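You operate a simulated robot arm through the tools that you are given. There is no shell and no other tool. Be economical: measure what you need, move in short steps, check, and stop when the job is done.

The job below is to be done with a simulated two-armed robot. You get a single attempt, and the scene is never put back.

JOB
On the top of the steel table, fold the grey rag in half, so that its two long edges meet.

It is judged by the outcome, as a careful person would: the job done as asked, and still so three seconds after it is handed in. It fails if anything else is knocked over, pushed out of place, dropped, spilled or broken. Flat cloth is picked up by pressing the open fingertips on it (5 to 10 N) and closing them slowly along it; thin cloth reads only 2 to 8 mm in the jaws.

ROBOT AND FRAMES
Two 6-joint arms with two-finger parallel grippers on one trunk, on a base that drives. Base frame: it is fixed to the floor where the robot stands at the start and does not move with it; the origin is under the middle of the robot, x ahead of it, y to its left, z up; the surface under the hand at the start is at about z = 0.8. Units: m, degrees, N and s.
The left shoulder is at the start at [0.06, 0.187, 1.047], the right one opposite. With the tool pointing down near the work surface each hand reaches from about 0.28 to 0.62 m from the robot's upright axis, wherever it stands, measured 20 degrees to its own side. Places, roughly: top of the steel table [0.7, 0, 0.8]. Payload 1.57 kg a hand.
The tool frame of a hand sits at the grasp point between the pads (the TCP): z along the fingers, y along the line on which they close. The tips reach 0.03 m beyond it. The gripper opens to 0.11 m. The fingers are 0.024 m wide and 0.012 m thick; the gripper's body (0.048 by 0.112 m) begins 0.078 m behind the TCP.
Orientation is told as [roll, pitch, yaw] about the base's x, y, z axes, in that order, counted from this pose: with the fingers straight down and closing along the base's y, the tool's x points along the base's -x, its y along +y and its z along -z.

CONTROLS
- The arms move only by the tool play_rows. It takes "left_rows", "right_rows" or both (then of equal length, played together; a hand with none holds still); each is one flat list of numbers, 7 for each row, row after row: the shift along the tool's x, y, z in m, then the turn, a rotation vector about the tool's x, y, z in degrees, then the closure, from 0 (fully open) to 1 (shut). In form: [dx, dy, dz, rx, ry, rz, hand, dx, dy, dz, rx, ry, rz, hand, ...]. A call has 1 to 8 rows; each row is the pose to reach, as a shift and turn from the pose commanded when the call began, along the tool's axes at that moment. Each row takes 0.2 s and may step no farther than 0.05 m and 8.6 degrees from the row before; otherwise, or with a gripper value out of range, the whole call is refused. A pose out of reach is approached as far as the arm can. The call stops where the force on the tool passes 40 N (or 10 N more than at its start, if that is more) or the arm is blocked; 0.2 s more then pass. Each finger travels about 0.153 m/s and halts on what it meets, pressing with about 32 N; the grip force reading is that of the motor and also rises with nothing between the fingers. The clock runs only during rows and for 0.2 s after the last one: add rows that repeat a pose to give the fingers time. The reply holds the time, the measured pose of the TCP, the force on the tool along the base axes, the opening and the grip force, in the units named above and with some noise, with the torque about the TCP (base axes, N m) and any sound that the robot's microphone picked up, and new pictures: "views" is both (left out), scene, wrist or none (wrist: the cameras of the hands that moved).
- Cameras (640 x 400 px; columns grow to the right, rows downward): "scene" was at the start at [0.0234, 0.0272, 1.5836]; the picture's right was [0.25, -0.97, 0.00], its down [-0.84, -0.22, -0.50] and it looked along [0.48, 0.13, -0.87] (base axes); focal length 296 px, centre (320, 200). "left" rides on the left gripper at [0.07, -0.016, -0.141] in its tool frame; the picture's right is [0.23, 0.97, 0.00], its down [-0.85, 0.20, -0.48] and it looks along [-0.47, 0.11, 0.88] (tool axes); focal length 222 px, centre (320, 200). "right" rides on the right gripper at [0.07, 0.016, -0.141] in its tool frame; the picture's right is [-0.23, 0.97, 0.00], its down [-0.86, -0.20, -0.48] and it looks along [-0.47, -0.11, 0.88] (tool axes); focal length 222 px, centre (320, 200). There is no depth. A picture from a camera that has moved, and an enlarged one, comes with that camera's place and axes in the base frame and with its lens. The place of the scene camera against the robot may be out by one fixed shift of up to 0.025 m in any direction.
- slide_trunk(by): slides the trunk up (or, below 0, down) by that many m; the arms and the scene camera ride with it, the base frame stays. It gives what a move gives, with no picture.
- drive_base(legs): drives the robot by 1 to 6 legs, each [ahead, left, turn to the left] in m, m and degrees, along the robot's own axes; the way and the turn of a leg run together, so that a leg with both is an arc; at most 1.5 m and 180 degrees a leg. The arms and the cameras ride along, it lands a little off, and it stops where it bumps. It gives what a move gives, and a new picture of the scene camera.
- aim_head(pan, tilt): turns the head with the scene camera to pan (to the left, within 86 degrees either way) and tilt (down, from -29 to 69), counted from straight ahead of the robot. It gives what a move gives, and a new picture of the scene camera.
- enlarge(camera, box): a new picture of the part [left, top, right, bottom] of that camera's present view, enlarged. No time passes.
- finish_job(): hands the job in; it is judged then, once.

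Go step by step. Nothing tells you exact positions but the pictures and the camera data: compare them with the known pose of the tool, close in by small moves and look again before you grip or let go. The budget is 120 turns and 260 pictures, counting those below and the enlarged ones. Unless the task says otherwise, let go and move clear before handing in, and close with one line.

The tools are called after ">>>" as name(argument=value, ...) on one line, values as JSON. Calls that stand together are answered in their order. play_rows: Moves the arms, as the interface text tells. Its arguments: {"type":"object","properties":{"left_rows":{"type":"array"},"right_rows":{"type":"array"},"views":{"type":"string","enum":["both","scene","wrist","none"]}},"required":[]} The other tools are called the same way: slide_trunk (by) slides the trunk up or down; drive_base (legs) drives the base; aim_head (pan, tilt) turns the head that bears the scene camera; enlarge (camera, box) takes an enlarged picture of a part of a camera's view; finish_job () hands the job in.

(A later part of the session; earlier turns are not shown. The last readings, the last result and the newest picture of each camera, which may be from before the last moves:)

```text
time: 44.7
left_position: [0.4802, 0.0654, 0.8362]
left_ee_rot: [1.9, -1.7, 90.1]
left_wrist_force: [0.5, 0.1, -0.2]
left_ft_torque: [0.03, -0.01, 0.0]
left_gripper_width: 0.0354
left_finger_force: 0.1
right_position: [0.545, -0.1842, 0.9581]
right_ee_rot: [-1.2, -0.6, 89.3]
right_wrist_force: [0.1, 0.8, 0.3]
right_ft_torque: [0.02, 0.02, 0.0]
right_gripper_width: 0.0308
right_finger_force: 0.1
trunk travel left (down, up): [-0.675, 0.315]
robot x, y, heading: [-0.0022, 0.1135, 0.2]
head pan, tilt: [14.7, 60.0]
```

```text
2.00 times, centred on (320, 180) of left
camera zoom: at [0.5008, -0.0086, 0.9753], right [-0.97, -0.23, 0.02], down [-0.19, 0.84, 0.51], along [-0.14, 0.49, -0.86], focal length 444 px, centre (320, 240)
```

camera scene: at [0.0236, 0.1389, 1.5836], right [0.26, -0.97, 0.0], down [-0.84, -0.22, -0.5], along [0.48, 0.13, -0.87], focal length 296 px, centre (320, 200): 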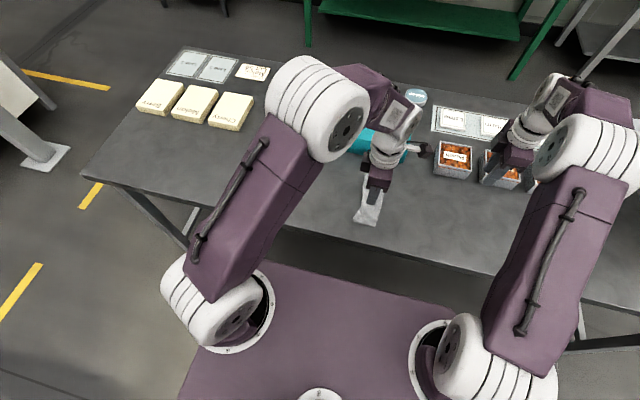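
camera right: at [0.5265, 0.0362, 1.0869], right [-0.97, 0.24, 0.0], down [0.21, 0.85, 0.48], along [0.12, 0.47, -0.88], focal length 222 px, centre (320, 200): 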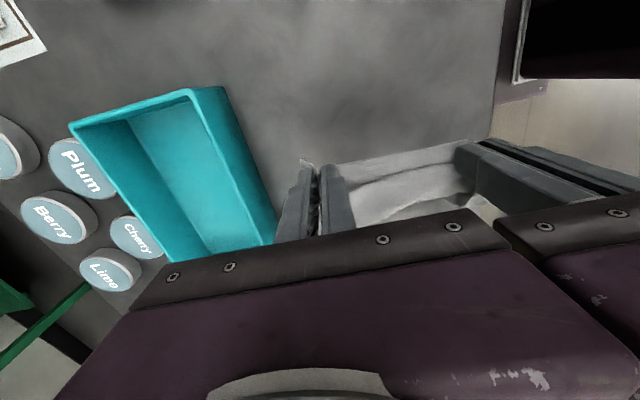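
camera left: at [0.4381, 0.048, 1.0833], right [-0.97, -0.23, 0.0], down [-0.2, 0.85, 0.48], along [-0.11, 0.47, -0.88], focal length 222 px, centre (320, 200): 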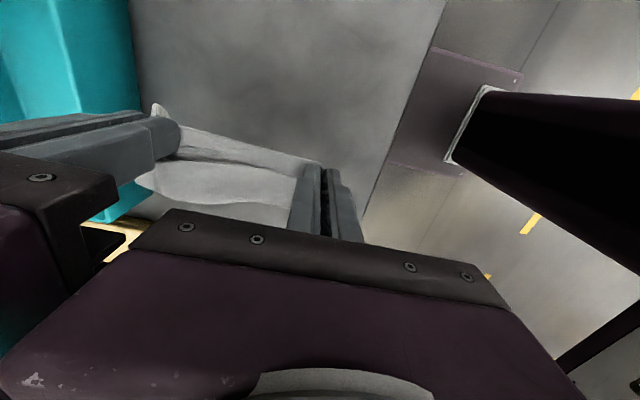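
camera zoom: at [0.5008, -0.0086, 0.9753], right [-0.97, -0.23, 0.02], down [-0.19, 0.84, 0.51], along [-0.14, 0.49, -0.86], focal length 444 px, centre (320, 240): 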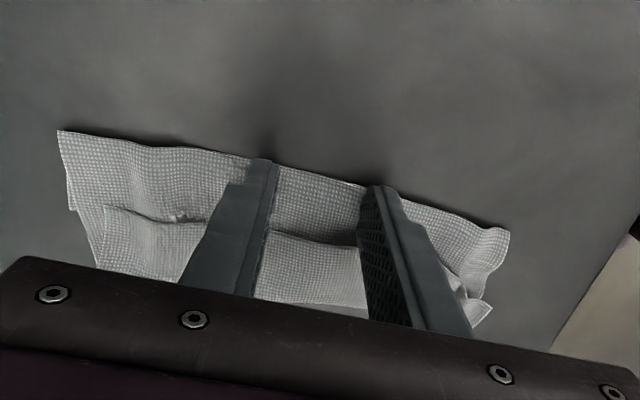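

>>> play_rows(left_rows=[0.005, 0, 0.003, 1.9, 1.7, 0, 0.68, 0.005, 0, 0.0065, 1.9, 1.7, 0, 0.68, 0.005, 0, 0.0065, 1.9, 1.7, 0, 0.74], views="none")

```text
time: 45.5
left_position: [0.4804, 0.0615, 0.8316]
left_ee_rot: [-0.3, 0.0, 90.2]
left_wrist_force: [0.5, -0.7, 14.5]
left_ft_torque: [0.08, 0.12, 0.02]
left_gripper_width: 0.0271
left_finger_force: 0.0
right_position: [0.5434, -0.1828, 0.9588]
right_ee_rot: [-1.3, -0.5, 89.4]
right_wrist_force: [0.8, -0.3, 0.3]
right_ft_torque: [-0.02, 0.01, 0.03]
right_gripper_width: 0.031
right_finger_force: 0.1
trunk travel left (down, up): [-0.675, 0.315]
robot x, y, heading: [-0.0023, 0.1096, 0.2]
head pan, tilt: [14.7, 60.0]
```

It is pressing at about 14 N, so I'll ease slightly, close slowly and lift.

>>> play_rows(left_rows=[0, 0, -0.001, 0, 0, 0, 0.78, 0, 0, -0.001, 0, 0, 0, 0.82, 0, 0, -0.0015, 0, 0, 0, 0.86, 0, 0, -0.0015, 0, 0, 0, 0.9, 0, 0, -0.002, 0, 0, 0, 0.95, 0, 0, -0.002, 0, 0, 0, 1, 0, 0, -0.002, 0, 0, 0, 1], views="none")

>>> play_rows(left_rows=[0, 0, -0.03, 0, 0, 0, 1, 0, 0, -0.07, 0, 0, 0, 1, 0, 0, -0.11, 0, 0, 0, 1, 0, 0, -0.14, 0, 0, 0, 1])

```text
time: 47.1
left_position: [0.4795, 0.0626, 0.8311]
left_ee_rot: [0.0, -0.2, 90.1]
left_wrist_force: [0.3, -0.3, 5.6]
left_ft_torque: [0.06, 0.06, -0.02]
left_gripper_width: 0.0024
left_finger_force: 23.8
right_position: [0.5438, -0.1834, 0.9577]
right_ee_rot: [-1.2, -0.4, 89.5]
right_wrist_force: [-0.2, 0.5, -0.6]
right_ft_torque: [0.0, -0.01, 0.03]
right_gripper_width: 0.0307
right_finger_force: 0.0
trunk travel left (down, up): [-0.675, 0.315]
robot x, y, heading: [0.0019, 0.1093, -0.1]
head pan, tilt: [14.7, 60.0]
```

```text
time: 48.1
left_position: [0.4778, 0.0611, 0.9718]
left_ee_rot: [-0.1, -0.1, 90.3]
left_wrist_force: [-0.3, 0.3, -0.8]
left_ft_torque: [-0.01, -0.02, 0.0]
left_gripper_width: 0.0027
left_finger_force: 24.1
right_position: [0.5442, -0.1837, 0.9587]
right_ee_rot: [-1.2, -0.4, 89.4]
right_wrist_force: [-1.0, -0.7, -0.4]
right_ft_torque: [0.0, 0.01, 0.01]
right_gripper_width: 0.0306
right_finger_force: 0.1
trunk travel left (down, up): [-0.675, 0.315]
robot x, y, heading: [-0.0006, 0.1098, -0.1]
head pan, tilt: [14.7, 60.0]
camera scene: at [0.023, 0.1377, 1.5836], right [0.26, -0.97, 0.0], down [-0.84, -0.22, -0.5], along [0.48, 0.13, -0.87], focal length 296 px, centre (320, 200)
camera left: at [0.4944, -0.0083, 1.1135], right [-0.97, -0.23, 0.0], down [-0.2, 0.85, 0.48], along [-0.11, 0.47, -0.88], focal length 222 px, centre (320, 200)
```

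scene: 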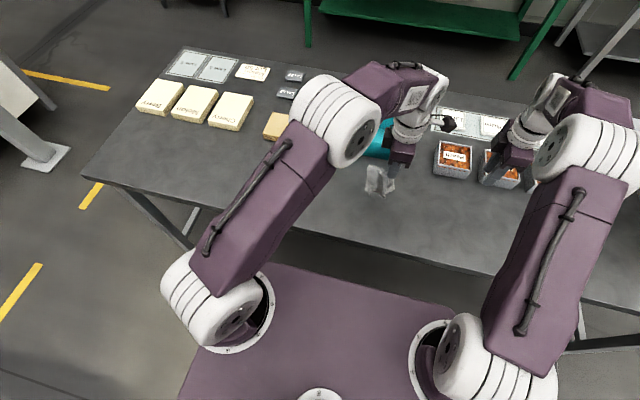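
left: 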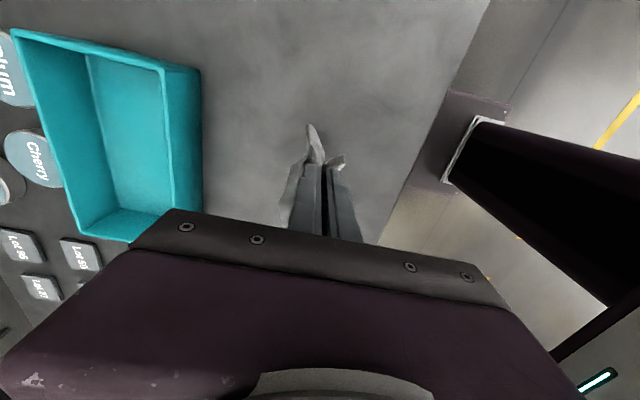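

>>> enlarge(camera="scene", box=[345, 145, 425, 210])

>>> enlarge(camera="right", box=[320, 60, 640, 260])

```text
6.15 times, centred on (385, 178) of scene
camera zoom: at [0.023, 0.1377, 1.5836], right [0.26, -0.97, 0.0], down [-0.84, -0.22, -0.5], along [0.48, 0.13, -0.87], focal length 1824 px, centre (-80, 338)
```

zoom: 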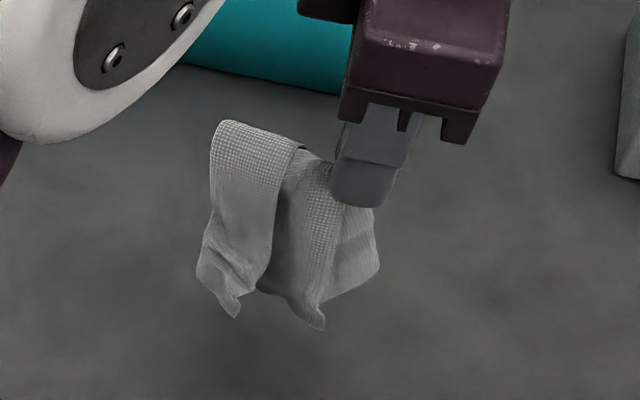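

```text
2.00 times, centred on (480, 160) of right
camera zoom: at [0.5227, -0.2551, 1.098], right [-0.97, 0.24, -0.02], down [0.2, 0.85, 0.49], along [0.13, 0.47, -0.87], focal length 444 px, centre (0, 280)
```

zoom: 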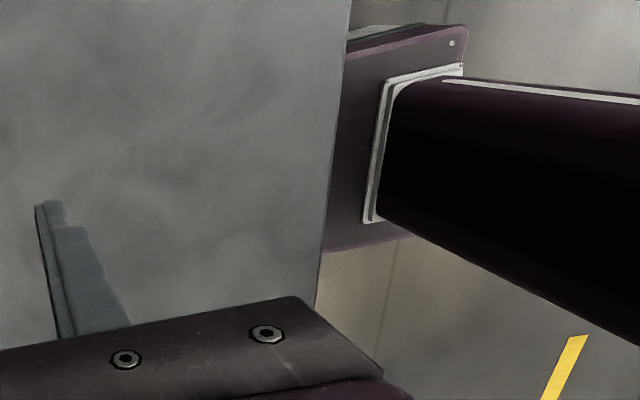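

In the air the cloth drapes well: both halves hang from the grip and the lip has opened. Lowering it straight down should spread it open, so I'll lower, release, back off and look.

>>> play_rows(left_rows=[0, 0, 0, 0, 0, 0, 1, 0, 0, 0, 0, 0, 0, 1, 0, 0, 0.03, 0, 0, 0, 1, 0, 0, 0.06, 0, 0, 0, 1, 0, 0, 0.09, 0, 0, 0, 1, 0, 0, 0.115, 0, 0, 0, 1, 0, 0, 0.135, 0, 0, 0, 1, 0, 0, 0.135, 0, 0, 0, 1], views="none")

>>> enlarge(camera="scene", box=[345, 145, 425, 210])

>>> enlarge(camera="left", box=[160, 60, 480, 260])

```text
time: 49.9
left_position: [0.4797, 0.0619, 0.8362]
left_ee_rot: [-0.1, 0.0, 90.1]
left_wrist_force: [0.1, -0.2, 1.2]
left_ft_torque: [0.0, -0.02, 0.01]
left_gripper_width: 0.0027
left_finger_force: 23.3
right_position: [0.544, -0.1835, 0.957]
right_ee_rot: [-1.1, -0.5, 89.3]
right_wrist_force: [-0.8, -0.8, -0.4]
right_ft_torque: [0.03, -0.01, 0.01]
right_gripper_width: 0.0309
right_finger_force: 0.0
trunk travel left (down, up): [-0.675, 0.315]
robot x, y, heading: [0.0021, 0.1143, 0.1]
head pan, tilt: [14.7, 60.0]
```

```text
6.15 times, centred on (385, 178) of scene
camera zoom: at [0.0234, 0.1376, 1.5836], right [0.26, -0.97, 0.0], down [-0.84, -0.22, -0.5], along [0.48, 0.13, -0.87], focal length 1824 px, centre (-80, 338)
```

zoom: 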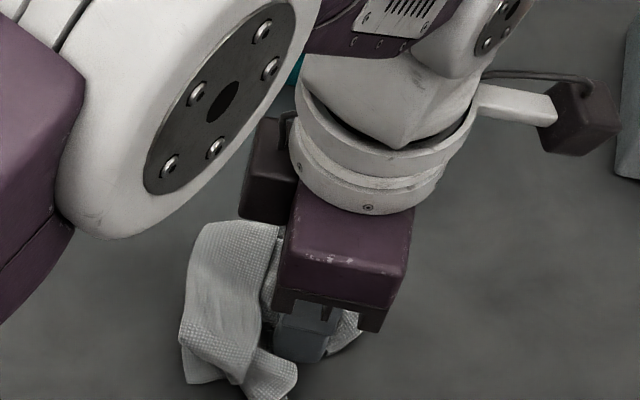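

```text
2.00 times, centred on (320, 160) of left
camera zoom: at [0.4963, -0.0068, 0.9775], right [-0.97, -0.23, 0.0], down [-0.2, 0.85, 0.48], along [-0.11, 0.47, -0.88], focal length 444 px, centre (320, 280)
```

zoom: 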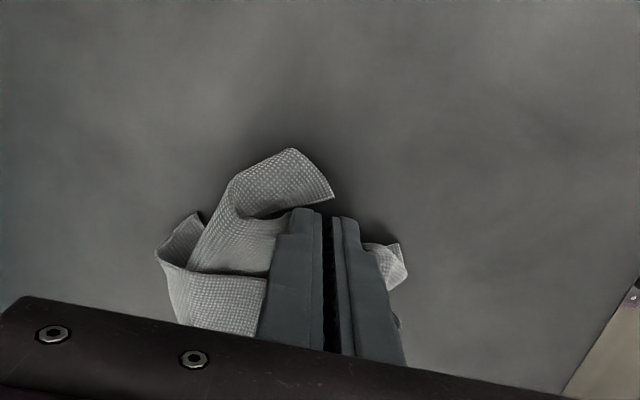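

It came down as a soft bunch. I'll release it, retreat and see how it lies.

>>> play_rows(left_rows=[0, 0, 0, 0, 0, 0, 0.9, 0, 0, 0, 0, 0, 0, 0.7, 0, 0, 0, 0, 0, 0, 0.6, 0, 0, -0.03, 0, 0, 0, 0.6, 0, 0, -0.07, 0, 0, 0, 0.6, -0.05, 0, -0.1, 0, 0, 0, 0.6, -0.1, 0, -0.12, 0, 0, 0, 0.6, -0.15, 0, -0.12, 0, 0, 0, 0.6], views="none")

>>> play_rows(left_rows=[-0.04, 0, 0, 0, 0, 0, 0.6, -0.08, 0, 0, 0, 0, 0, 0.6], views="none")

>>> enlarge(camera="scene", box=[345, 145, 425, 210])

```text
refused: row 6 steps farther than a row can; nothing moved
```

```text
time: 50.5
left_position: [0.4801, 0.1437, 0.8381]
left_ee_rot: [-0.1, 0.0, 90.2]
left_wrist_force: [-0.5, -0.4, 0.2]
left_ft_torque: [-0.01, -0.01, -0.03]
left_gripper_width: 0.0437
left_finger_force: 0.1
right_position: [0.5442, -0.1834, 0.9595]
right_ee_rot: [-1.2, -0.4, 89.4]
right_wrist_force: [-0.1, -0.5, 0.1]
right_ft_torque: [0.0, -0.01, 0.02]
right_gripper_width: 0.0307
right_finger_force: 0.0
trunk travel left (down, up): [-0.675, 0.315]
robot x, y, heading: [0.0013, 0.1143, 0.0]
head pan, tilt: [14.7, 60.0]
```

```text
6.15 times, centred on (385, 178) of scene
camera zoom: at [0.0237, 0.1388, 1.5836], right [0.26, -0.97, 0.0], down [-0.84, -0.22, -0.5], along [0.48, 0.13, -0.87], focal length 1824 px, centre (-80, 338)
```

zoom: 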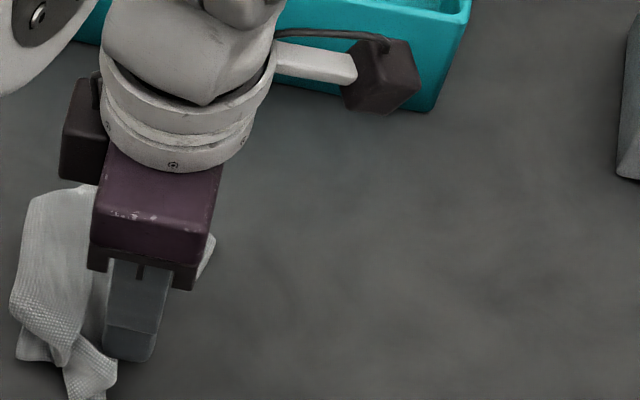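

The first call was refused, so the hand dragged the bunch to the left. I'll lift straight up now and look.

>>> play_rows(left_rows=[0, 0, -0.03, 0, 0, 0, 0.5, 0, 0, -0.07, 0, 0, 0, 0.5, 0, 0, -0.11, 0, 0, 0, 0.5, 0.04, 0, -0.13, 0, 0, 0, 0.5, 0.08, 0, -0.13, 0, 0, 0, 0.5, 0.12, 0, -0.13, 0, 0, 0, 0.5, 0.15, 0, -0.13, 0, 0, 0, 0.5], views="both")

>>> enlarge(camera="left", box=[160, 100, 480, 300])

>>> enlarge(camera="scene", box=[320, 145, 400, 210])

```text
time: 52.1
left_position: [0.4786, -0.0067, 0.9658]
left_ee_rot: [-0.1, -0.2, 90.3]
left_wrist_force: [0.6, -0.6, 0.2]
left_ft_torque: [-0.02, 0.01, 0.0]
left_gripper_width: 0.055
left_finger_force: 0.1
right_position: [0.5454, -0.1842, 0.9577]
right_ee_rot: [-1.2, -0.5, 89.5]
right_wrist_force: [0.3, 0.3, -1.1]
right_ft_torque: [-0.01, 0.0, -0.03]
right_gripper_width: 0.0308
right_finger_force: 0.1
trunk travel left (down, up): [-0.675, 0.315]
robot x, y, heading: [-0.0038, 0.1113, 0.2]
head pan, tilt: [14.7, 60.0]
camera scene: at [0.0239, 0.1364, 1.5836], right [0.26, -0.97, 0.0], down [-0.84, -0.22, -0.5], along [0.48, 0.13, -0.87], focal length 296 px, centre (320, 200)
camera left: at [0.4956, -0.077, 1.1085], right [-0.97, -0.23, 0.0], down [-0.2, 0.85, 0.48], along [-0.11, 0.47, -0.88], focal length 222 px, centre (320, 200)
```

scene: 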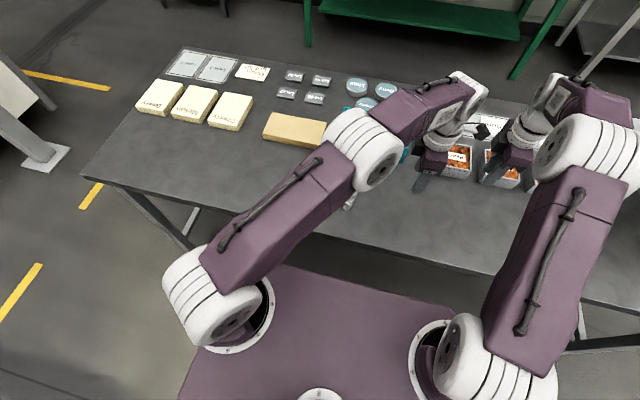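
left: 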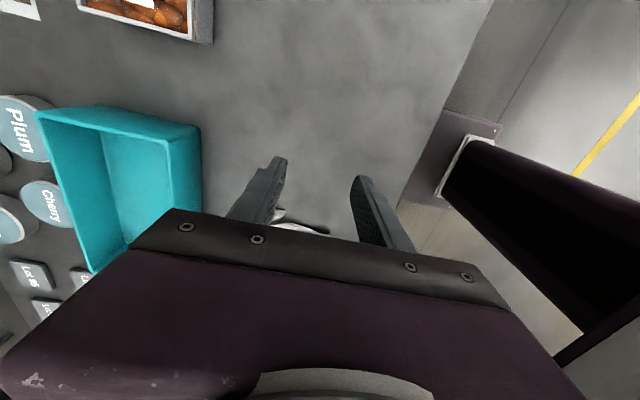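

```text
2.00 times, centred on (320, 200) of left
camera zoom: at [0.4956, -0.077, 1.1085], right [-0.97, -0.23, 0.0], down [-0.2, 0.85, 0.48], along [-0.11, 0.47, -0.88], focal length 444 px, centre (320, 200)
```

zoom: 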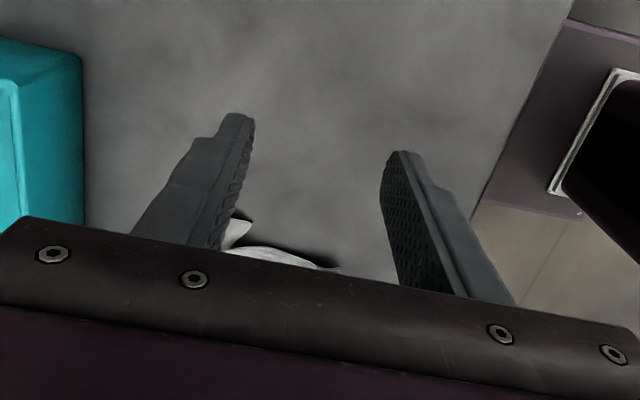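

```text
6.15 times, centred on (360, 178) of scene
camera zoom: at [0.0239, 0.1364, 1.5836], right [0.26, -0.97, 0.0], down [-0.84, -0.22, -0.5], along [0.48, 0.13, -0.87], focal length 1824 px, centre (74, 338)
```

zoom: 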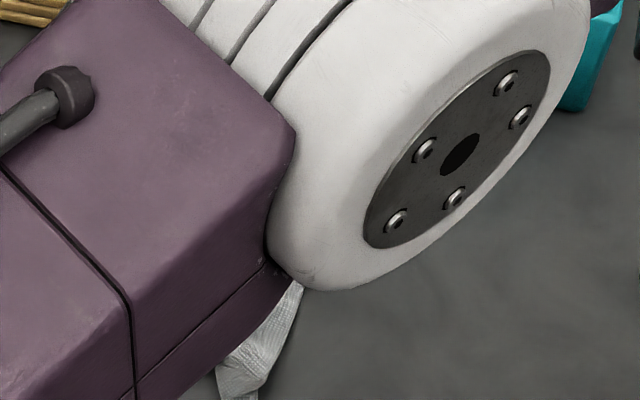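

The left arm blocks the view, so I'll move it well to the left.

>>> play_rows(left_rows=[-0.045, 0.01, -0.01, 0, 0, 0, 0.5, -0.09, 0.02, -0.02, 0, 0, 0, 0.5, -0.135, 0.03, -0.02, 0, 0, 0, 0.5, -0.18, 0.04, -0.02, 0, 0, 0, 0.5, -0.225, 0.05, -0.02, 0, 0, 0, 0.5, -0.27, 0.06, -0.02, 0, 0, 0, 0.5, -0.31, 0.06, -0.02, 0, 0, 0, 0.5, -0.34, 0.06, -0.02, 0, 0, 0, 0.5], views="scene")

>>> enlarge(camera="scene", box=[310, 145, 400, 220])

```text
time: 53.9
left_position: [0.4185, 0.3348, 0.9887]
left_ee_rot: [-0.1, 0.0, 90.2]
left_wrist_force: [-0.3, 0.6, -0.1]
left_ft_torque: [0.01, -0.01, 0.02]
left_gripper_width: 0.055
left_finger_force: 0.0
right_position: [0.5447, -0.1841, 0.9585]
right_ee_rot: [-1.1, -0.4, 89.5]
right_wrist_force: [0.3, 0.3, -0.5]
right_ft_torque: [-0.01, -0.02, 0.02]
right_gripper_width: 0.031
right_finger_force: 0.1
trunk travel left (down, up): [-0.675, 0.315]
robot x, y, heading: [0.0015, 0.1096, 0.0]
head pan, tilt: [14.7, 60.0]
camera scene: at [0.0237, 0.1385, 1.5836], right [0.26, -0.97, 0.0], down [-0.84, -0.22, -0.5], along [0.48, 0.13, -0.87], focal length 296 px, centre (320, 200)
```

scene: 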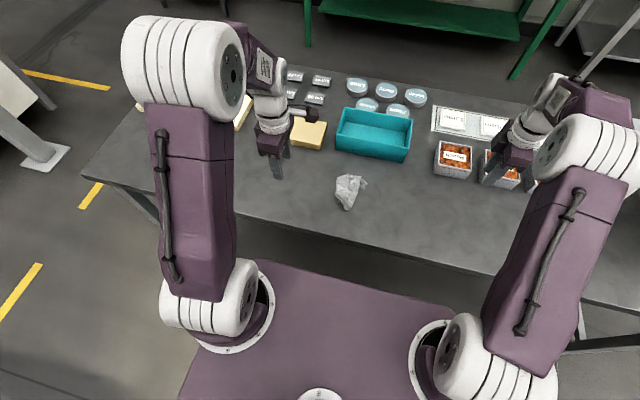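

```text
5.33 times, centred on (355, 182) of scene
camera zoom: at [0.0237, 0.1385, 1.5836], right [0.26, -0.97, 0.0], down [-0.84, -0.22, -0.5], along [0.48, 0.13, -0.87], focal length 1581 px, centre (133, 293)
```

zoom: 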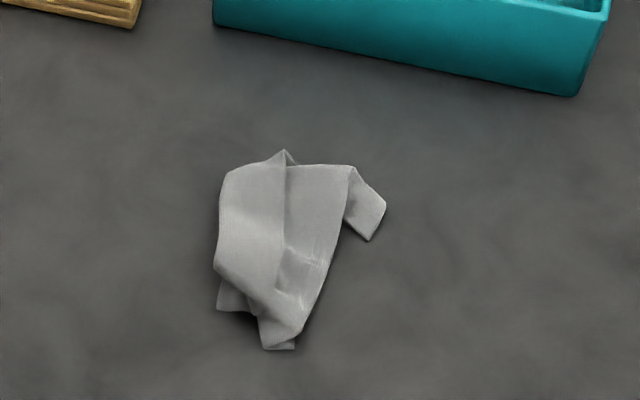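

The rag is crumpled, with one flap sticking out on the right. My plan is to pick up that corner with the right hand, let the rag hang, and grab a neighbouring corner with the left. Then I can stretch it with its long edge across the robot, lay it and fold it. First I'll look closely with the right wrist camera.

>>> play_rows(right_rows=[-0.045, 0.005, 0, 0, 0, 0, 0.72, -0.09, 0.01, 0, 0, 0, 0, 0.72, -0.135, 0.015, 0, 0, 0, 0, 0.72, -0.18, 0.02, 0, 0, 0, 0, 0.72, -0.22, 0.02, 0, 0, 0, 0, 0.72], views="none")

>>> enlarge(camera="right", box=[220, 80, 540, 280])

>>> enlarge(camera="scene", box=[340, 165, 380, 210])

```text
time: 55.1
left_position: [0.4172, 0.3352, 0.9876]
left_ee_rot: [-0.1, -0.1, 90.3]
left_wrist_force: [-0.5, -0.3, 0.2]
left_ft_torque: [-0.02, -0.02, 0.03]
left_gripper_width: 0.0551
left_finger_force: 0.0
right_position: [0.5249, 0.0365, 0.9567]
right_ee_rot: [-1.1, -0.4, 89.2]
right_wrist_force: [0.6, 1.0, 0.1]
right_ft_torque: [-0.02, 0.01, -0.01]
right_gripper_width: 0.0308
right_finger_force: 0.0
trunk travel left (down, up): [-0.675, 0.315]
robot x, y, heading: [0.0011, 0.11, 0.2]
head pan, tilt: [14.7, 60.0]
```

```text
2.00 times, centred on (380, 180) of right
camera zoom: at [0.5038, -0.034, 1.097], right [-0.97, 0.24, -0.02], down [0.2, 0.85, 0.49], along [0.13, 0.47, -0.87], focal length 444 px, centre (200, 240)
```

zoom: 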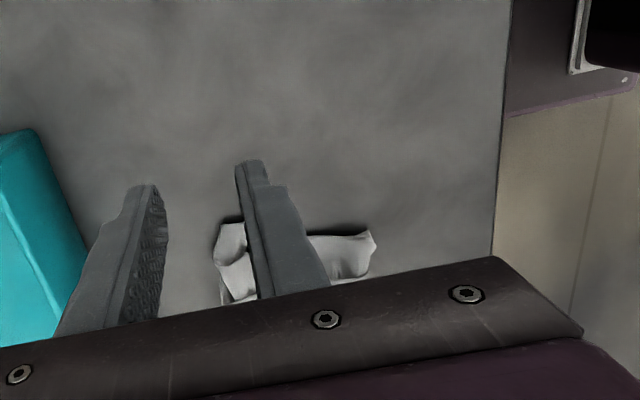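

```text
8.89 times, centred on (360, 188) of scene
camera zoom: at [0.0239, 0.1388, 1.5836], right [0.26, -0.97, 0.0], down [-0.84, -0.22, -0.5], along [0.48, 0.13, -0.87], focal length 2635 px, centre (-36, 311)
```

zoom: 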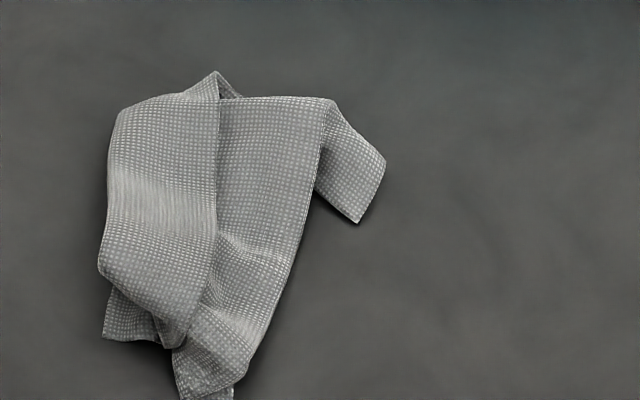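

The flap's free edge runs from about (0.506, 0.119) to (0.534, 0.113). I'll bring the right hand over it with a narrow opening and look again just above it.

>>> play_rows(right_rows=[-0.04, 0.003, 0, -1.1, 0.4, 0, 0.86, -0.08, 0.005, 0, -1.1, 0.4, 0, 0.86, -0.08, 0.005, 0.04, -1.1, 0.4, 0, 0.86, -0.08, 0.005, 0.08, -1.1, 0.4, 0, 0.86, -0.08, 0.005, 0.106, -1.1, 0.4, 0, 0.86], views="none")

>>> enlarge(camera="right", box=[240, 100, 480, 250])

```text
time: 56.3
left_position: [0.4174, 0.3349, 0.9872]
left_ee_rot: [-0.2, -0.1, 90.2]
left_wrist_force: [0.3, -0.6, -0.2]
left_ft_torque: [-0.01, 0.01, 0.02]
left_gripper_width: 0.0548
left_finger_force: 0.1
right_position: [0.5251, 0.1166, 0.8529]
right_ee_rot: [0.0, -0.1, 89.4]
right_wrist_force: [0.0, 0.8, 0.3]
right_ft_torque: [-0.01, 0.03, -0.04]
right_gripper_width: 0.0152
right_finger_force: 0.1
trunk travel left (down, up): [-0.675, 0.315]
robot x, y, heading: [0.0013, 0.1091, 0.1]
head pan, tilt: [14.7, 60.0]
```

```text
2.67 times, centred on (360, 175) of right
camera zoom: at [0.5077, 0.0466, 0.9939], right [-0.97, 0.24, 0.0], down [0.21, 0.85, 0.48], along [0.12, 0.47, -0.88], focal length 592 px, centre (213, 267)
```

zoom: 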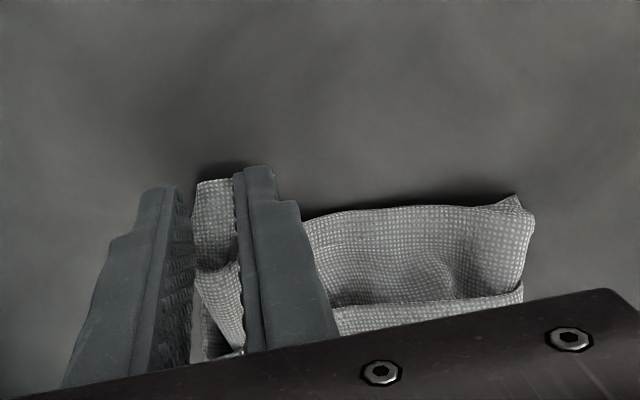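

The flap's far corner is at x≈0.530, so I'll shift 7 mm nearer, press and pinch.

>>> play_rows(right_rows=[-0.002, 0.007, 0.008, 0, 0, 0, 0.86, -0.002, 0.007, 0.016, 0, 0, 0, 0.86, -0.002, 0.007, 0.0215, 0, 0, 0, 0.86], views="none")

>>> enlarge(camera="right", box=[240, 100, 480, 250])

```text
time: 57.1
left_position: [0.4169, 0.3343, 0.9886]
left_ee_rot: [0.0, 0.0, 90.3]
left_wrist_force: [0.6, -1.0, -0.4]
left_ft_torque: [0.0, 0.02, -0.03]
left_gripper_width: 0.0549
left_finger_force: 0.0
right_position: [0.5195, 0.1197, 0.8324]
right_ee_rot: [-0.2, -0.1, 89.5]
right_wrist_force: [1.0, -0.6, 0.8]
right_ft_torque: [0.02, 0.03, -0.01]
right_gripper_width: 0.0156
right_finger_force: 0.1
trunk travel left (down, up): [-0.675, 0.315]
robot x, y, heading: [0.0021, 0.1093, 0.1]
head pan, tilt: [14.7, 60.0]
```

```text
2.67 times, centred on (360, 175) of right
camera zoom: at [0.5003, 0.0494, 0.9731], right [-0.97, 0.24, 0.0], down [0.21, 0.85, 0.48], along [0.12, 0.47, -0.88], focal length 592 px, centre (213, 267)
```

zoom: 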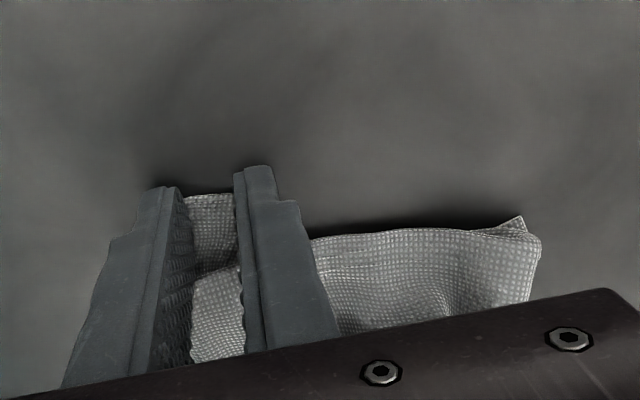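

>>> play_rows(right_rows=[0, 0, 0.0015, 0, 0, 0, 0.86, 0, 0, 0.0025, 0, 0, 0, 0.88, 0, 0, 0.0025, 0, 0, 0, 0.91, 0, 0, 0.0025, 0, 0, 0, 0.94, 0, 0, 0.002, 0, 0, 0, 0.97, 0, 0, 0.002, 0, 0, 0, 1, 0, 0, 0.002, 0, 0, 0, 1], views="none")

```text
time: 58.7
left_position: [0.4154, 0.335, 0.9879]
left_ee_rot: [-0.2, 0.0, 90.2]
left_wrist_force: [0.1, 0.2, -0.7]
left_ft_torque: [0.01, 0.0, 0.02]
left_gripper_width: 0.0551
left_finger_force: 0.1
right_position: [0.5175, 0.1201, 0.8317]
right_ee_rot: [-0.4, -0.1, 89.4]
right_wrist_force: [4.5, -0.3, 25.4]
right_ft_torque: [0.16, -0.15, -0.05]
right_gripper_width: 0.0
right_finger_force: 21.2
trunk travel left (down, up): [-0.675, 0.315]
robot x, y, heading: [0.002, 0.1069, 0.3]
head pan, tilt: [14.7, 60.0]
```

>>> play_rows(right_rows=[0, 0, -0.006, 0, 0, 0, 1, 0, 0, -0.015, 0, 0, 0, 0.76], views="none")

>>> enlarge(camera="right", box=[240, 100, 480, 250])

>>> enlarge(camera="scene", box=[310, 145, 400, 220])

```text
time: 59.3
left_position: [0.4172, 0.3348, 0.9872]
left_ee_rot: [-0.1, 0.0, 90.1]
left_wrist_force: [0.3, 0.2, -0.9]
left_ft_torque: [-0.03, 0.0, -0.01]
left_gripper_width: 0.0549
left_finger_force: 0.1
right_position: [0.5157, 0.1184, 0.8437]
right_ee_rot: [0.1, 0.0, 89.4]
right_wrist_force: [0.4, -1.0, -0.2]
right_ft_torque: [0.03, -0.01, 0.01]
right_gripper_width: 0.0264
right_finger_force: 0.1
trunk travel left (down, up): [-0.675, 0.315]
robot x, y, heading: [0.0031, 0.1103, 0.1]
head pan, tilt: [14.7, 60.0]
```

```text
2.67 times, centred on (360, 175) of right
camera zoom: at [0.4988, 0.0488, 0.9848], right [-0.97, 0.24, 0.0], down [0.21, 0.85, 0.48], along [0.11, 0.46, -0.88], focal length 592 px, centre (213, 267)
```

zoom: 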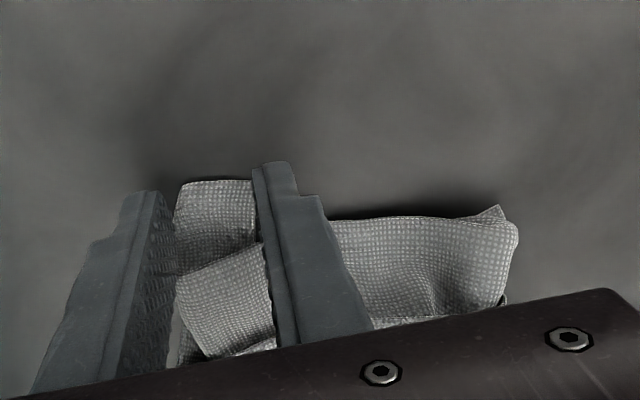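

```text
5.33 times, centred on (355, 182) of scene
camera zoom: at [0.0227, 0.1377, 1.5834], right [0.26, -0.97, 0.0], down [-0.84, -0.22, -0.5], along [0.48, 0.13, -0.87], focal length 1581 px, centre (133, 293)
```

zoom: 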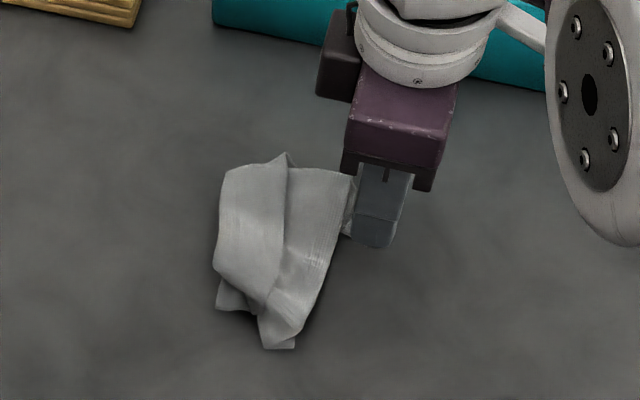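

The flap is about 2.5 cm wide, centred at x≈0.513. I'll re-centre with a narrower opening and try again.

>>> play_rows(right_rows=[-0.004, 0.0025, 0.0, 0, 0, 0, 0.88, -0.004, 0.0025, 0.006, 0, 0, 0, 0.88, -0.004, 0.0025, 0.0128, 0, 0, 0, 0.88, -0.004, 0.0025, 0.0128, 0, 0, 0, 0.9, -0.004, 0.0025, 0.0128, 0, 0, 0, 0.93, -0.004, 0.0025, 0.0128, 0, 0, 0, 0.96, -0.004, 0.0025, 0.0128, 0, 0, 0, 1, -0.004, 0.0025, 0.0128, 0, 0, 0, 1], views="none")

```text
time: 61.1
left_position: [0.4176, 0.3342, 0.9881]
left_ee_rot: [-0.1, 0.0, 90.1]
left_wrist_force: [0.5, -1.2, 0.4]
left_ft_torque: [0.0, -0.02, 0.01]
left_gripper_width: 0.0548
left_finger_force: 0.0
right_position: [0.5158, 0.1241, 0.8325]
right_ee_rot: [0.0, 0.0, 89.4]
right_wrist_force: [0.8, -0.6, 2.4]
right_ft_torque: [-0.01, -0.05, 0.01]
right_gripper_width: 0.0001
right_finger_force: 21.5
trunk travel left (down, up): [-0.675, 0.315]
robot x, y, heading: [0.0018, 0.1103, -0.1]
head pan, tilt: [14.7, 60.0]
```

>>> play_rows(right_rows=[0, 0, -0.008, 0, 0, 0, 0.9, 0, 0.001, -0.012, 0, 0, 0, 0.8, 0, 0.001, -0.012, 0, 0, 0, 0.8], views="none")

>>> enlarge(camera="right", box=[240, 100, 480, 250])

```text
time: 61.9
left_position: [0.4183, 0.3348, 0.9874]
left_ee_rot: [-0.1, 0.0, 90.2]
left_wrist_force: [-0.6, 0.1, 0.6]
left_ft_torque: [0.01, -0.03, 0.01]
left_gripper_width: 0.0551
left_finger_force: 0.0
right_position: [0.5153, 0.1223, 0.8447]
right_ee_rot: [-0.1, -0.1, 89.4]
right_wrist_force: [0.4, 0.4, 0.5]
right_ft_torque: [-0.03, 0.02, 0.01]
right_gripper_width: 0.022
right_finger_force: 0.1
trunk travel left (down, up): [-0.675, 0.315]
robot x, y, heading: [0.0006, 0.1082, 0.1]
head pan, tilt: [14.7, 60.0]
```

```text
2.67 times, centred on (360, 175) of right
camera zoom: at [0.4969, 0.053, 0.985], right [-0.97, 0.24, 0.0], down [0.21, 0.85, 0.48], along [0.12, 0.47, -0.88], focal length 592 px, centre (213, 267)
```

zoom: 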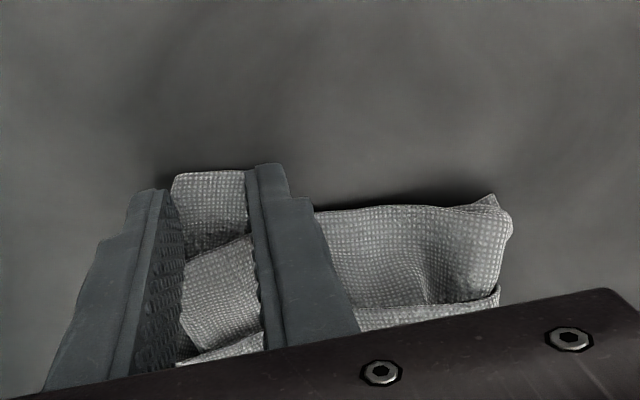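

>>> play_rows(right_rows=[-0.002, 0.0025, 0.0, 0, 0, 0, 0.85, -0.002, 0.0025, 0.006, 0, 0, 0, 0.85, -0.002, 0.0025, 0.0134, 0, 0, 0, 0.85, -0.002, 0.0025, 0.0136, 0, 0, 0, 0.85], views="none")

```text
time: 62.9
left_position: [0.4167, 0.3344, 0.9878]
left_ee_rot: [-0.1, 0.0, 90.2]
left_wrist_force: [-0.2, -0.3, -0.4]
left_ft_torque: [-0.03, 0.02, 0.0]
left_gripper_width: 0.0552
left_finger_force: 0.0
right_position: [0.5128, 0.1262, 0.8324]
right_ee_rot: [-0.2, -0.2, 89.4]
right_wrist_force: [0.2, -1.6, 8.1]
right_ft_torque: [-0.01, -0.1, -0.01]
right_gripper_width: 0.0173
right_finger_force: 0.1
trunk travel left (down, up): [-0.675, 0.315]
robot x, y, heading: [0.0025, 0.1085, -0.0]
head pan, tilt: [14.7, 60.0]
```

>>> play_rows(right_rows=[0, 0, 0, 0, 0, 0, 0.87, 0, 0, 0, 0, 0, 0, 0.89, 0, 0, 0, 0, 0, 0, 0.92, 0, 0, 0, 0, 0, 0, 0.95, 0, 0, 0, 0, 0, 0, 0.98, 0, 0, 0, 0, 0, 0, 1, 0, 0, 0, 0, 0, 0, 1], views="none")

```text
time: 64.5
left_position: [0.4163, 0.3344, 0.988]
left_ee_rot: [-0.1, 0.0, 90.3]
left_wrist_force: [-0.1, -0.2, 0.3]
left_ft_torque: [0.01, -0.01, 0.01]
left_gripper_width: 0.0552
left_finger_force: 0.1
right_position: [0.5118, 0.1255, 0.8319]
right_ee_rot: [-0.2, 0.0, 89.4]
right_wrist_force: [2.3, -0.2, 14.7]
right_ft_torque: [0.04, -0.15, 0.02]
right_gripper_width: 0.0
right_finger_force: 21.3
trunk travel left (down, up): [-0.675, 0.315]
robot x, y, heading: [-0.0038, 0.1126, 0.0]
head pan, tilt: [14.7, 60.0]
```

The narrow pinch doesn't buckle the cloth. I'll open wider (about 4 cm) and take the flap together with the panel just behind it.

>>> play_rows(right_rows=[0, 0, -0.01, 0, 0, 0, 0.9, -0.006, -0.004, -0.016, 0, 0, 0, 0.65, -0.012, -0.004, -0.016, 0, 0, 0, 0.63, -0.012, -0.004, -0.008, 0, 0, 0, 0.63, -0.012, -0.004, -0.001, 0, 0, 0, 0.63, -0.012, -0.004, 0.0, 0, 0, 0, 0.63], views="none")

>>> enlarge(camera="right", box=[240, 100, 480, 250])

```text
time: 65.9
left_position: [0.4161, 0.3341, 0.9879]
left_ee_rot: [-0.1, 0.0, 90.2]
left_wrist_force: [-1.0, 0.1, 0.1]
left_ft_torque: [0.0, -0.02, -0.02]
left_gripper_width: 0.0549
left_finger_force: 0.0
right_position: [0.5161, 0.1384, 0.8316]
right_ee_rot: [-0.3, -0.1, 89.4]
right_wrist_force: [-1.1, 0.0, 9.4]
right_ft_torque: [0.1, 0.08, 0.04]
right_gripper_width: 0.0408
right_finger_force: 0.2
trunk travel left (down, up): [-0.675, 0.315]
robot x, y, heading: [0.0019, 0.1115, 0.0]
head pan, tilt: [14.7, 60.0]
```

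```text
2.67 times, centred on (360, 175) of right
camera zoom: at [0.4976, 0.0671, 0.9722], right [-0.97, 0.24, 0.0], down [0.21, 0.85, 0.48], along [0.12, 0.47, -0.88], focal length 592 px, centre (213, 267)
```

zoom: 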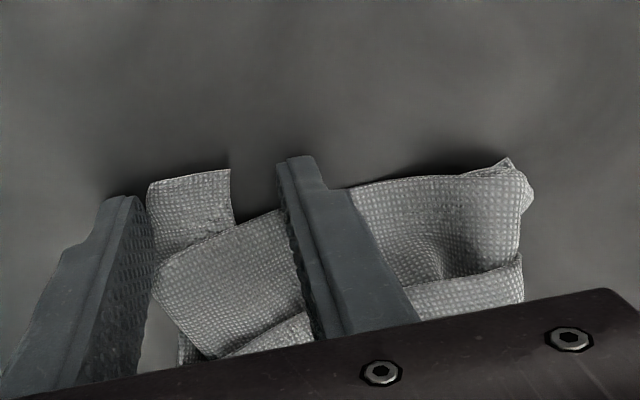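

>>> play_rows(right_rows=[0, 0, 0, 0, 0, 0, 0.68, 0, 0, 0, 0, 0, 0, 0.73, 0, 0, 0, 0, 0, 0, 0.78, 0, 0, 0, 0, 0, 0, 0.83, 0, 0, 0, 0, 0, 0, 0.88, 0, 0, 0, 0, 0, 0, 0.93, 0, 0, 0, 0, 0, 0, 1, 0, 0, 0, 0, 0, 0, 1], views="none")

>>> enlarge(camera="right", box=[240, 100, 480, 250])

```text
time: 67.7
left_position: [0.4161, 0.3336, 0.9888]
left_ee_rot: [-0.2, 0.0, 90.2]
left_wrist_force: [0.1, 0.1, -1.0]
left_ft_torque: [0.01, 0.0, 0.0]
left_gripper_width: 0.055
left_finger_force: 0.1
right_position: [0.5153, 0.1371, 0.832]
right_ee_rot: [-0.3, -0.1, 89.4]
right_wrist_force: [0.4, -0.2, 15.7]
right_ft_torque: [0.13, -0.03, -0.01]
right_gripper_width: 0.0039
right_finger_force: 24.4
trunk travel left (down, up): [-0.675, 0.315]
robot x, y, heading: [0.0, 0.1101, -0.0]
head pan, tilt: [14.7, 60.0]
```

```text
2.67 times, centred on (360, 175) of right
camera zoom: at [0.4969, 0.0672, 0.9721], right [-0.97, 0.24, 0.0], down [0.21, 0.85, 0.48], along [0.12, 0.47, -0.88], focal length 592 px, centre (213, 267)
```

zoom: 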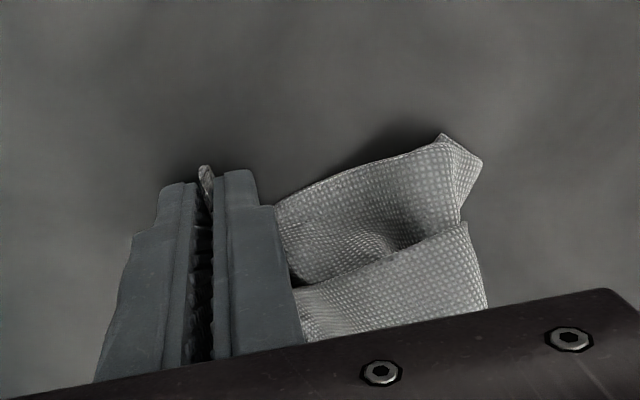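

Gripped at 3.9 mm. Now I'll lift high and look at how it hangs.

>>> play_rows(right_rows=[0, 0, -0.03, 0, 0, 0, 1, 0, 0, -0.07, 0, 0, 0, 1, 0, 0, -0.11, 0, 0, 0, 1, 0.01, 0.01, -0.15, 0, 0, 0, 1, 0.02, 0.02, -0.19, 0, 0, 0, 1, 0.03, 0.03, -0.22, 0, 0, 0, 1, 0.03, 0.03, -0.22, 0, 0, 0, 1])

>>> enlarge(camera="scene", box=[320, 120, 420, 220])

```text
time: 69.3
left_position: [0.418, 0.3342, 0.9884]
left_ee_rot: [-0.1, 0.0, 90.1]
left_wrist_force: [-0.3, -0.1, 0.3]
left_ft_torque: [-0.02, 0.0, 0.0]
left_gripper_width: 0.0551
left_finger_force: 0.2
right_position: [0.4843, 0.1069, 1.052]
right_ee_rot: [-0.2, -0.1, 89.4]
right_wrist_force: [0.2, -0.5, 0.5]
right_ft_torque: [-0.01, -0.01, -0.01]
right_gripper_width: 0.0042
right_finger_force: 24.9
trunk travel left (down, up): [-0.675, 0.315]
robot x, y, heading: [0.0002, 0.1108, -0.1]
head pan, tilt: [14.7, 60.0]
camera scene: at [0.024, 0.1379, 1.5836], right [0.26, -0.97, 0.0], down [-0.84, -0.22, -0.5], along [0.48, 0.13, -0.87], focal length 296 px, centre (320, 200)
camera right: at [0.4662, 0.0369, 1.1917], right [-0.97, 0.24, 0.0], down [0.21, 0.85, 0.48], along [0.12, 0.47, -0.88], focal length 222 px, centre (320, 200)
```

scene: 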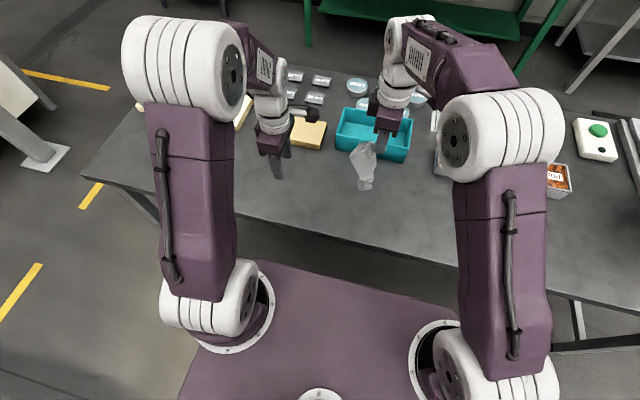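
right: 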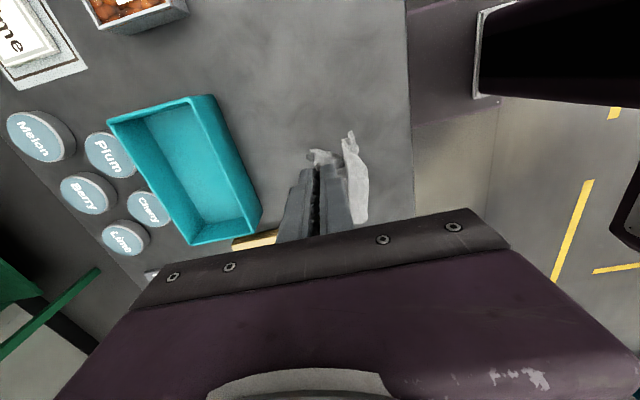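

```text
4.00 times, centred on (370, 170) of scene
camera zoom: at [0.024, 0.1379, 1.5836], right [0.26, -0.97, 0.0], down [-0.84, -0.22, -0.5], along [0.48, 0.13, -0.87], focal length 1186 px, centre (120, 320)
```

zoom: 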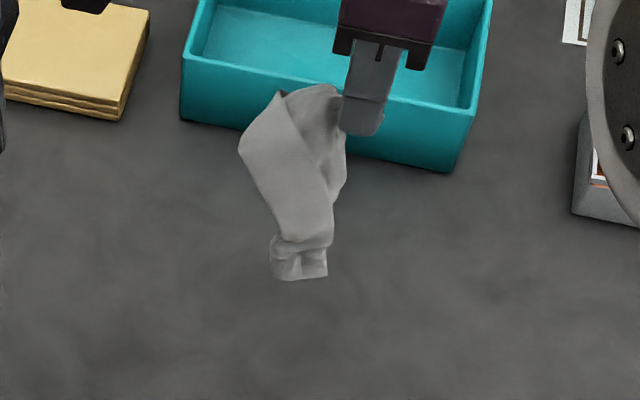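

It hangs from near one corner, with a free hem at the bottom. I'll roll the left hand to point sideways (−y), so that it can pinch the hanging hem's corner from the left.

>>> play_rows(left_rows=[0, 0, 0, 0, 8.5, 0, 0.5, 0, 0, 0, 0, 17, 0, 0.5, 0, 0, 0, 0, 25.5, 0, 0.5, 0, 0, 0, 0, 34, 0, 0.5, 0, 0, 0, 0, 42.5, 0, 0.5, 0, 0, 0, 0, 51, 0, 0.5, 0, 0, 0, 0, 59.5, 0, 0.5, 0, 0, 0, 0, 68, 0, 0.5], views="both")

```text
time: 71.1
left_position: [0.4183, 0.3314, 0.9872]
left_ee_rot: [-0.2, 68.1, 89.8]
left_wrist_force: [-0.4, 0.1, -0.5]
left_ft_torque: [-0.01, -0.01, -0.02]
left_gripper_width: 0.055
left_finger_force: 0.0
right_position: [0.4849, 0.1074, 1.0512]
right_ee_rot: [-0.2, 0.0, 89.3]
right_wrist_force: [1.0, -0.3, -0.5]
right_ft_torque: [0.0, 0.0, 0.0]
right_gripper_width: 0.0039
right_finger_force: 24.4
trunk travel left (down, up): [-0.675, 0.315]
robot x, y, heading: [-0.0003, 0.1107, 0.2]
head pan, tilt: [14.7, 60.0]
camera scene: at [0.0243, 0.1388, 1.5836], right [0.26, -0.97, 0.0], down [-0.84, -0.22, -0.5], along [0.48, 0.13, -0.87], focal length 296 px, centre (320, 200)
camera left: at [0.4342, 0.4379, 1.1045], right [-0.97, -0.09, 0.21], down [-0.2, 0.76, -0.62], along [-0.1, -0.64, -0.76], focal length 222 px, centre (320, 200)
```

scene: 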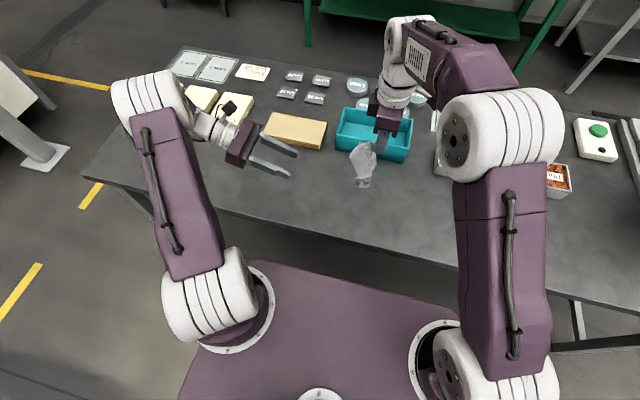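
left: 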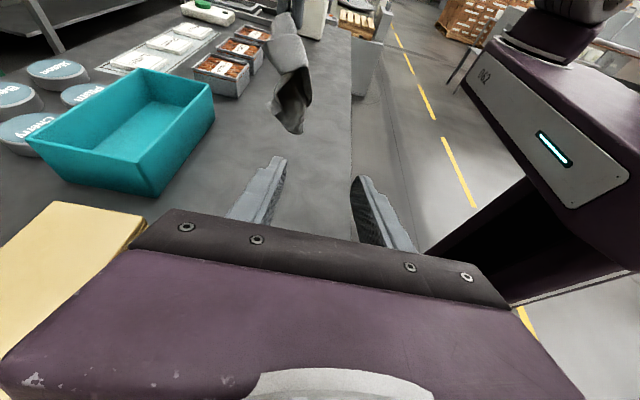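

The left hand can roll fully, and its camera sees the hanging rag. The hem's bottom comes out at about (0.46, 0.116, 0.885). I'll look closer.

>>> enlarge(camera="left", box=[240, 0, 340, 150])

>>> enlarge(camera="scene", box=[345, 135, 385, 195])

```text
2.67 times, centred on (290, 75) of left
camera zoom: at [0.4342, 0.4379, 1.1045], right [-0.97, -0.09, 0.21], down [-0.2, 0.76, -0.62], along [-0.1, -0.64, -0.76], focal length 592 px, centre (400, 533)
```

zoom: 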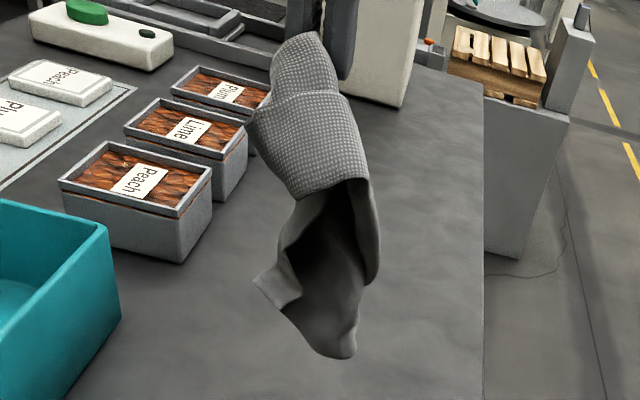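

```text
6.67 times, centred on (365, 165) of scene
camera zoom: at [0.0243, 0.1388, 1.5836], right [0.26, -0.97, 0.0], down [-0.84, -0.22, -0.5], along [0.48, 0.13, -0.87], focal length 1976 px, centre (20, 433)
```

zoom: 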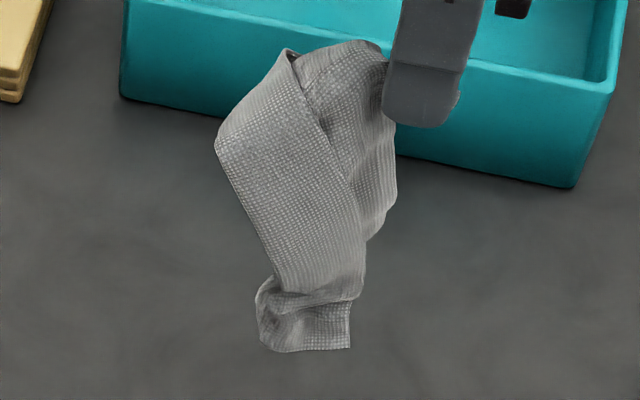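

The lowest hem corner is near (0.458, 0.11, 0.884). I'll bring the left hand to the same height, about 10 cm to its left, with the jaws open wider, and check.

>>> play_rows(left_rows=[-0.014, -0.013, 0.042, 0, 0, 0, 0.4, -0.028, -0.027, 0.084, 0, 0, 0, 0.35, -0.0413, -0.04, 0.1246, 0, 0, 0, 0.35], views="none")

>>> enlarge(camera="left", box=[200, 0, 440, 240])

>>> enlarge(camera="scene", box=[320, 135, 400, 205])

```text
time: 71.9
left_position: [0.457, 0.2321, 0.9019]
left_ee_rot: [-0.1, 67.9, 90.1]
left_wrist_force: [-0.1, 0.3, 0.5]
left_ft_torque: [0.02, -0.03, -0.03]
left_gripper_width: 0.0716
left_finger_force: 0.0
right_position: [0.4857, 0.1063, 1.0508]
right_ee_rot: [-0.1, 0.0, 89.4]
right_wrist_force: [0.0, -0.2, -0.2]
right_ft_torque: [0.02, -0.01, -0.01]
right_gripper_width: 0.004
right_finger_force: 24.8
trunk travel left (down, up): [-0.675, 0.315]
robot x, y, heading: [0.0028, 0.1118, 0.4]
head pan, tilt: [14.7, 60.0]
```

```text
1.67 times, centred on (320, 120) of left
camera zoom: at [0.4731, 0.3365, 1.0211], right [-0.97, -0.09, 0.21], down [-0.2, 0.76, -0.61], along [-0.11, -0.64, -0.76], focal length 370 px, centre (320, 333)
```

zoom: 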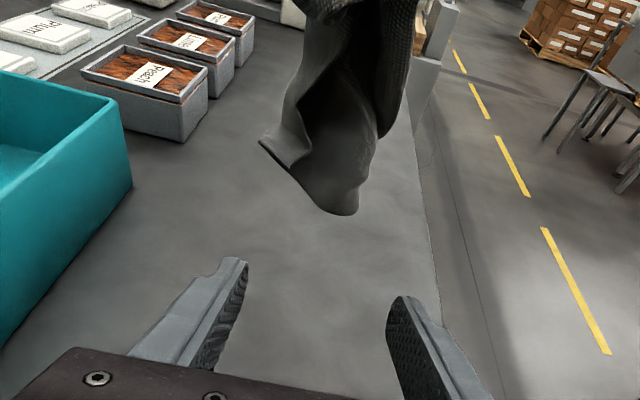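

```text
5.71 times, centred on (360, 170) of scene
camera zoom: at [0.0244, 0.1367, 1.5836], right [0.26, -0.97, 0.0], down [-0.84, -0.22, -0.5], along [0.48, 0.13, -0.87], focal length 1694 px, centre (91, 371)
```

zoom: 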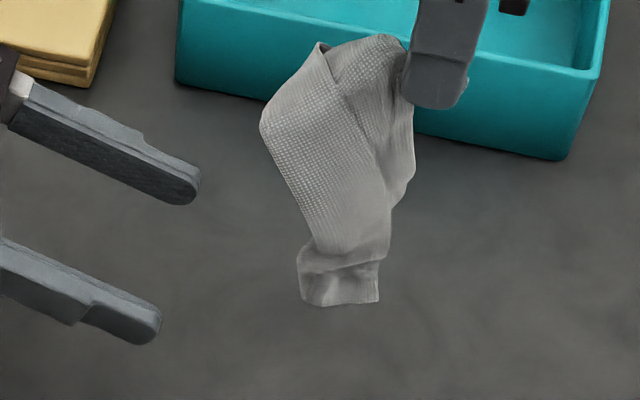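

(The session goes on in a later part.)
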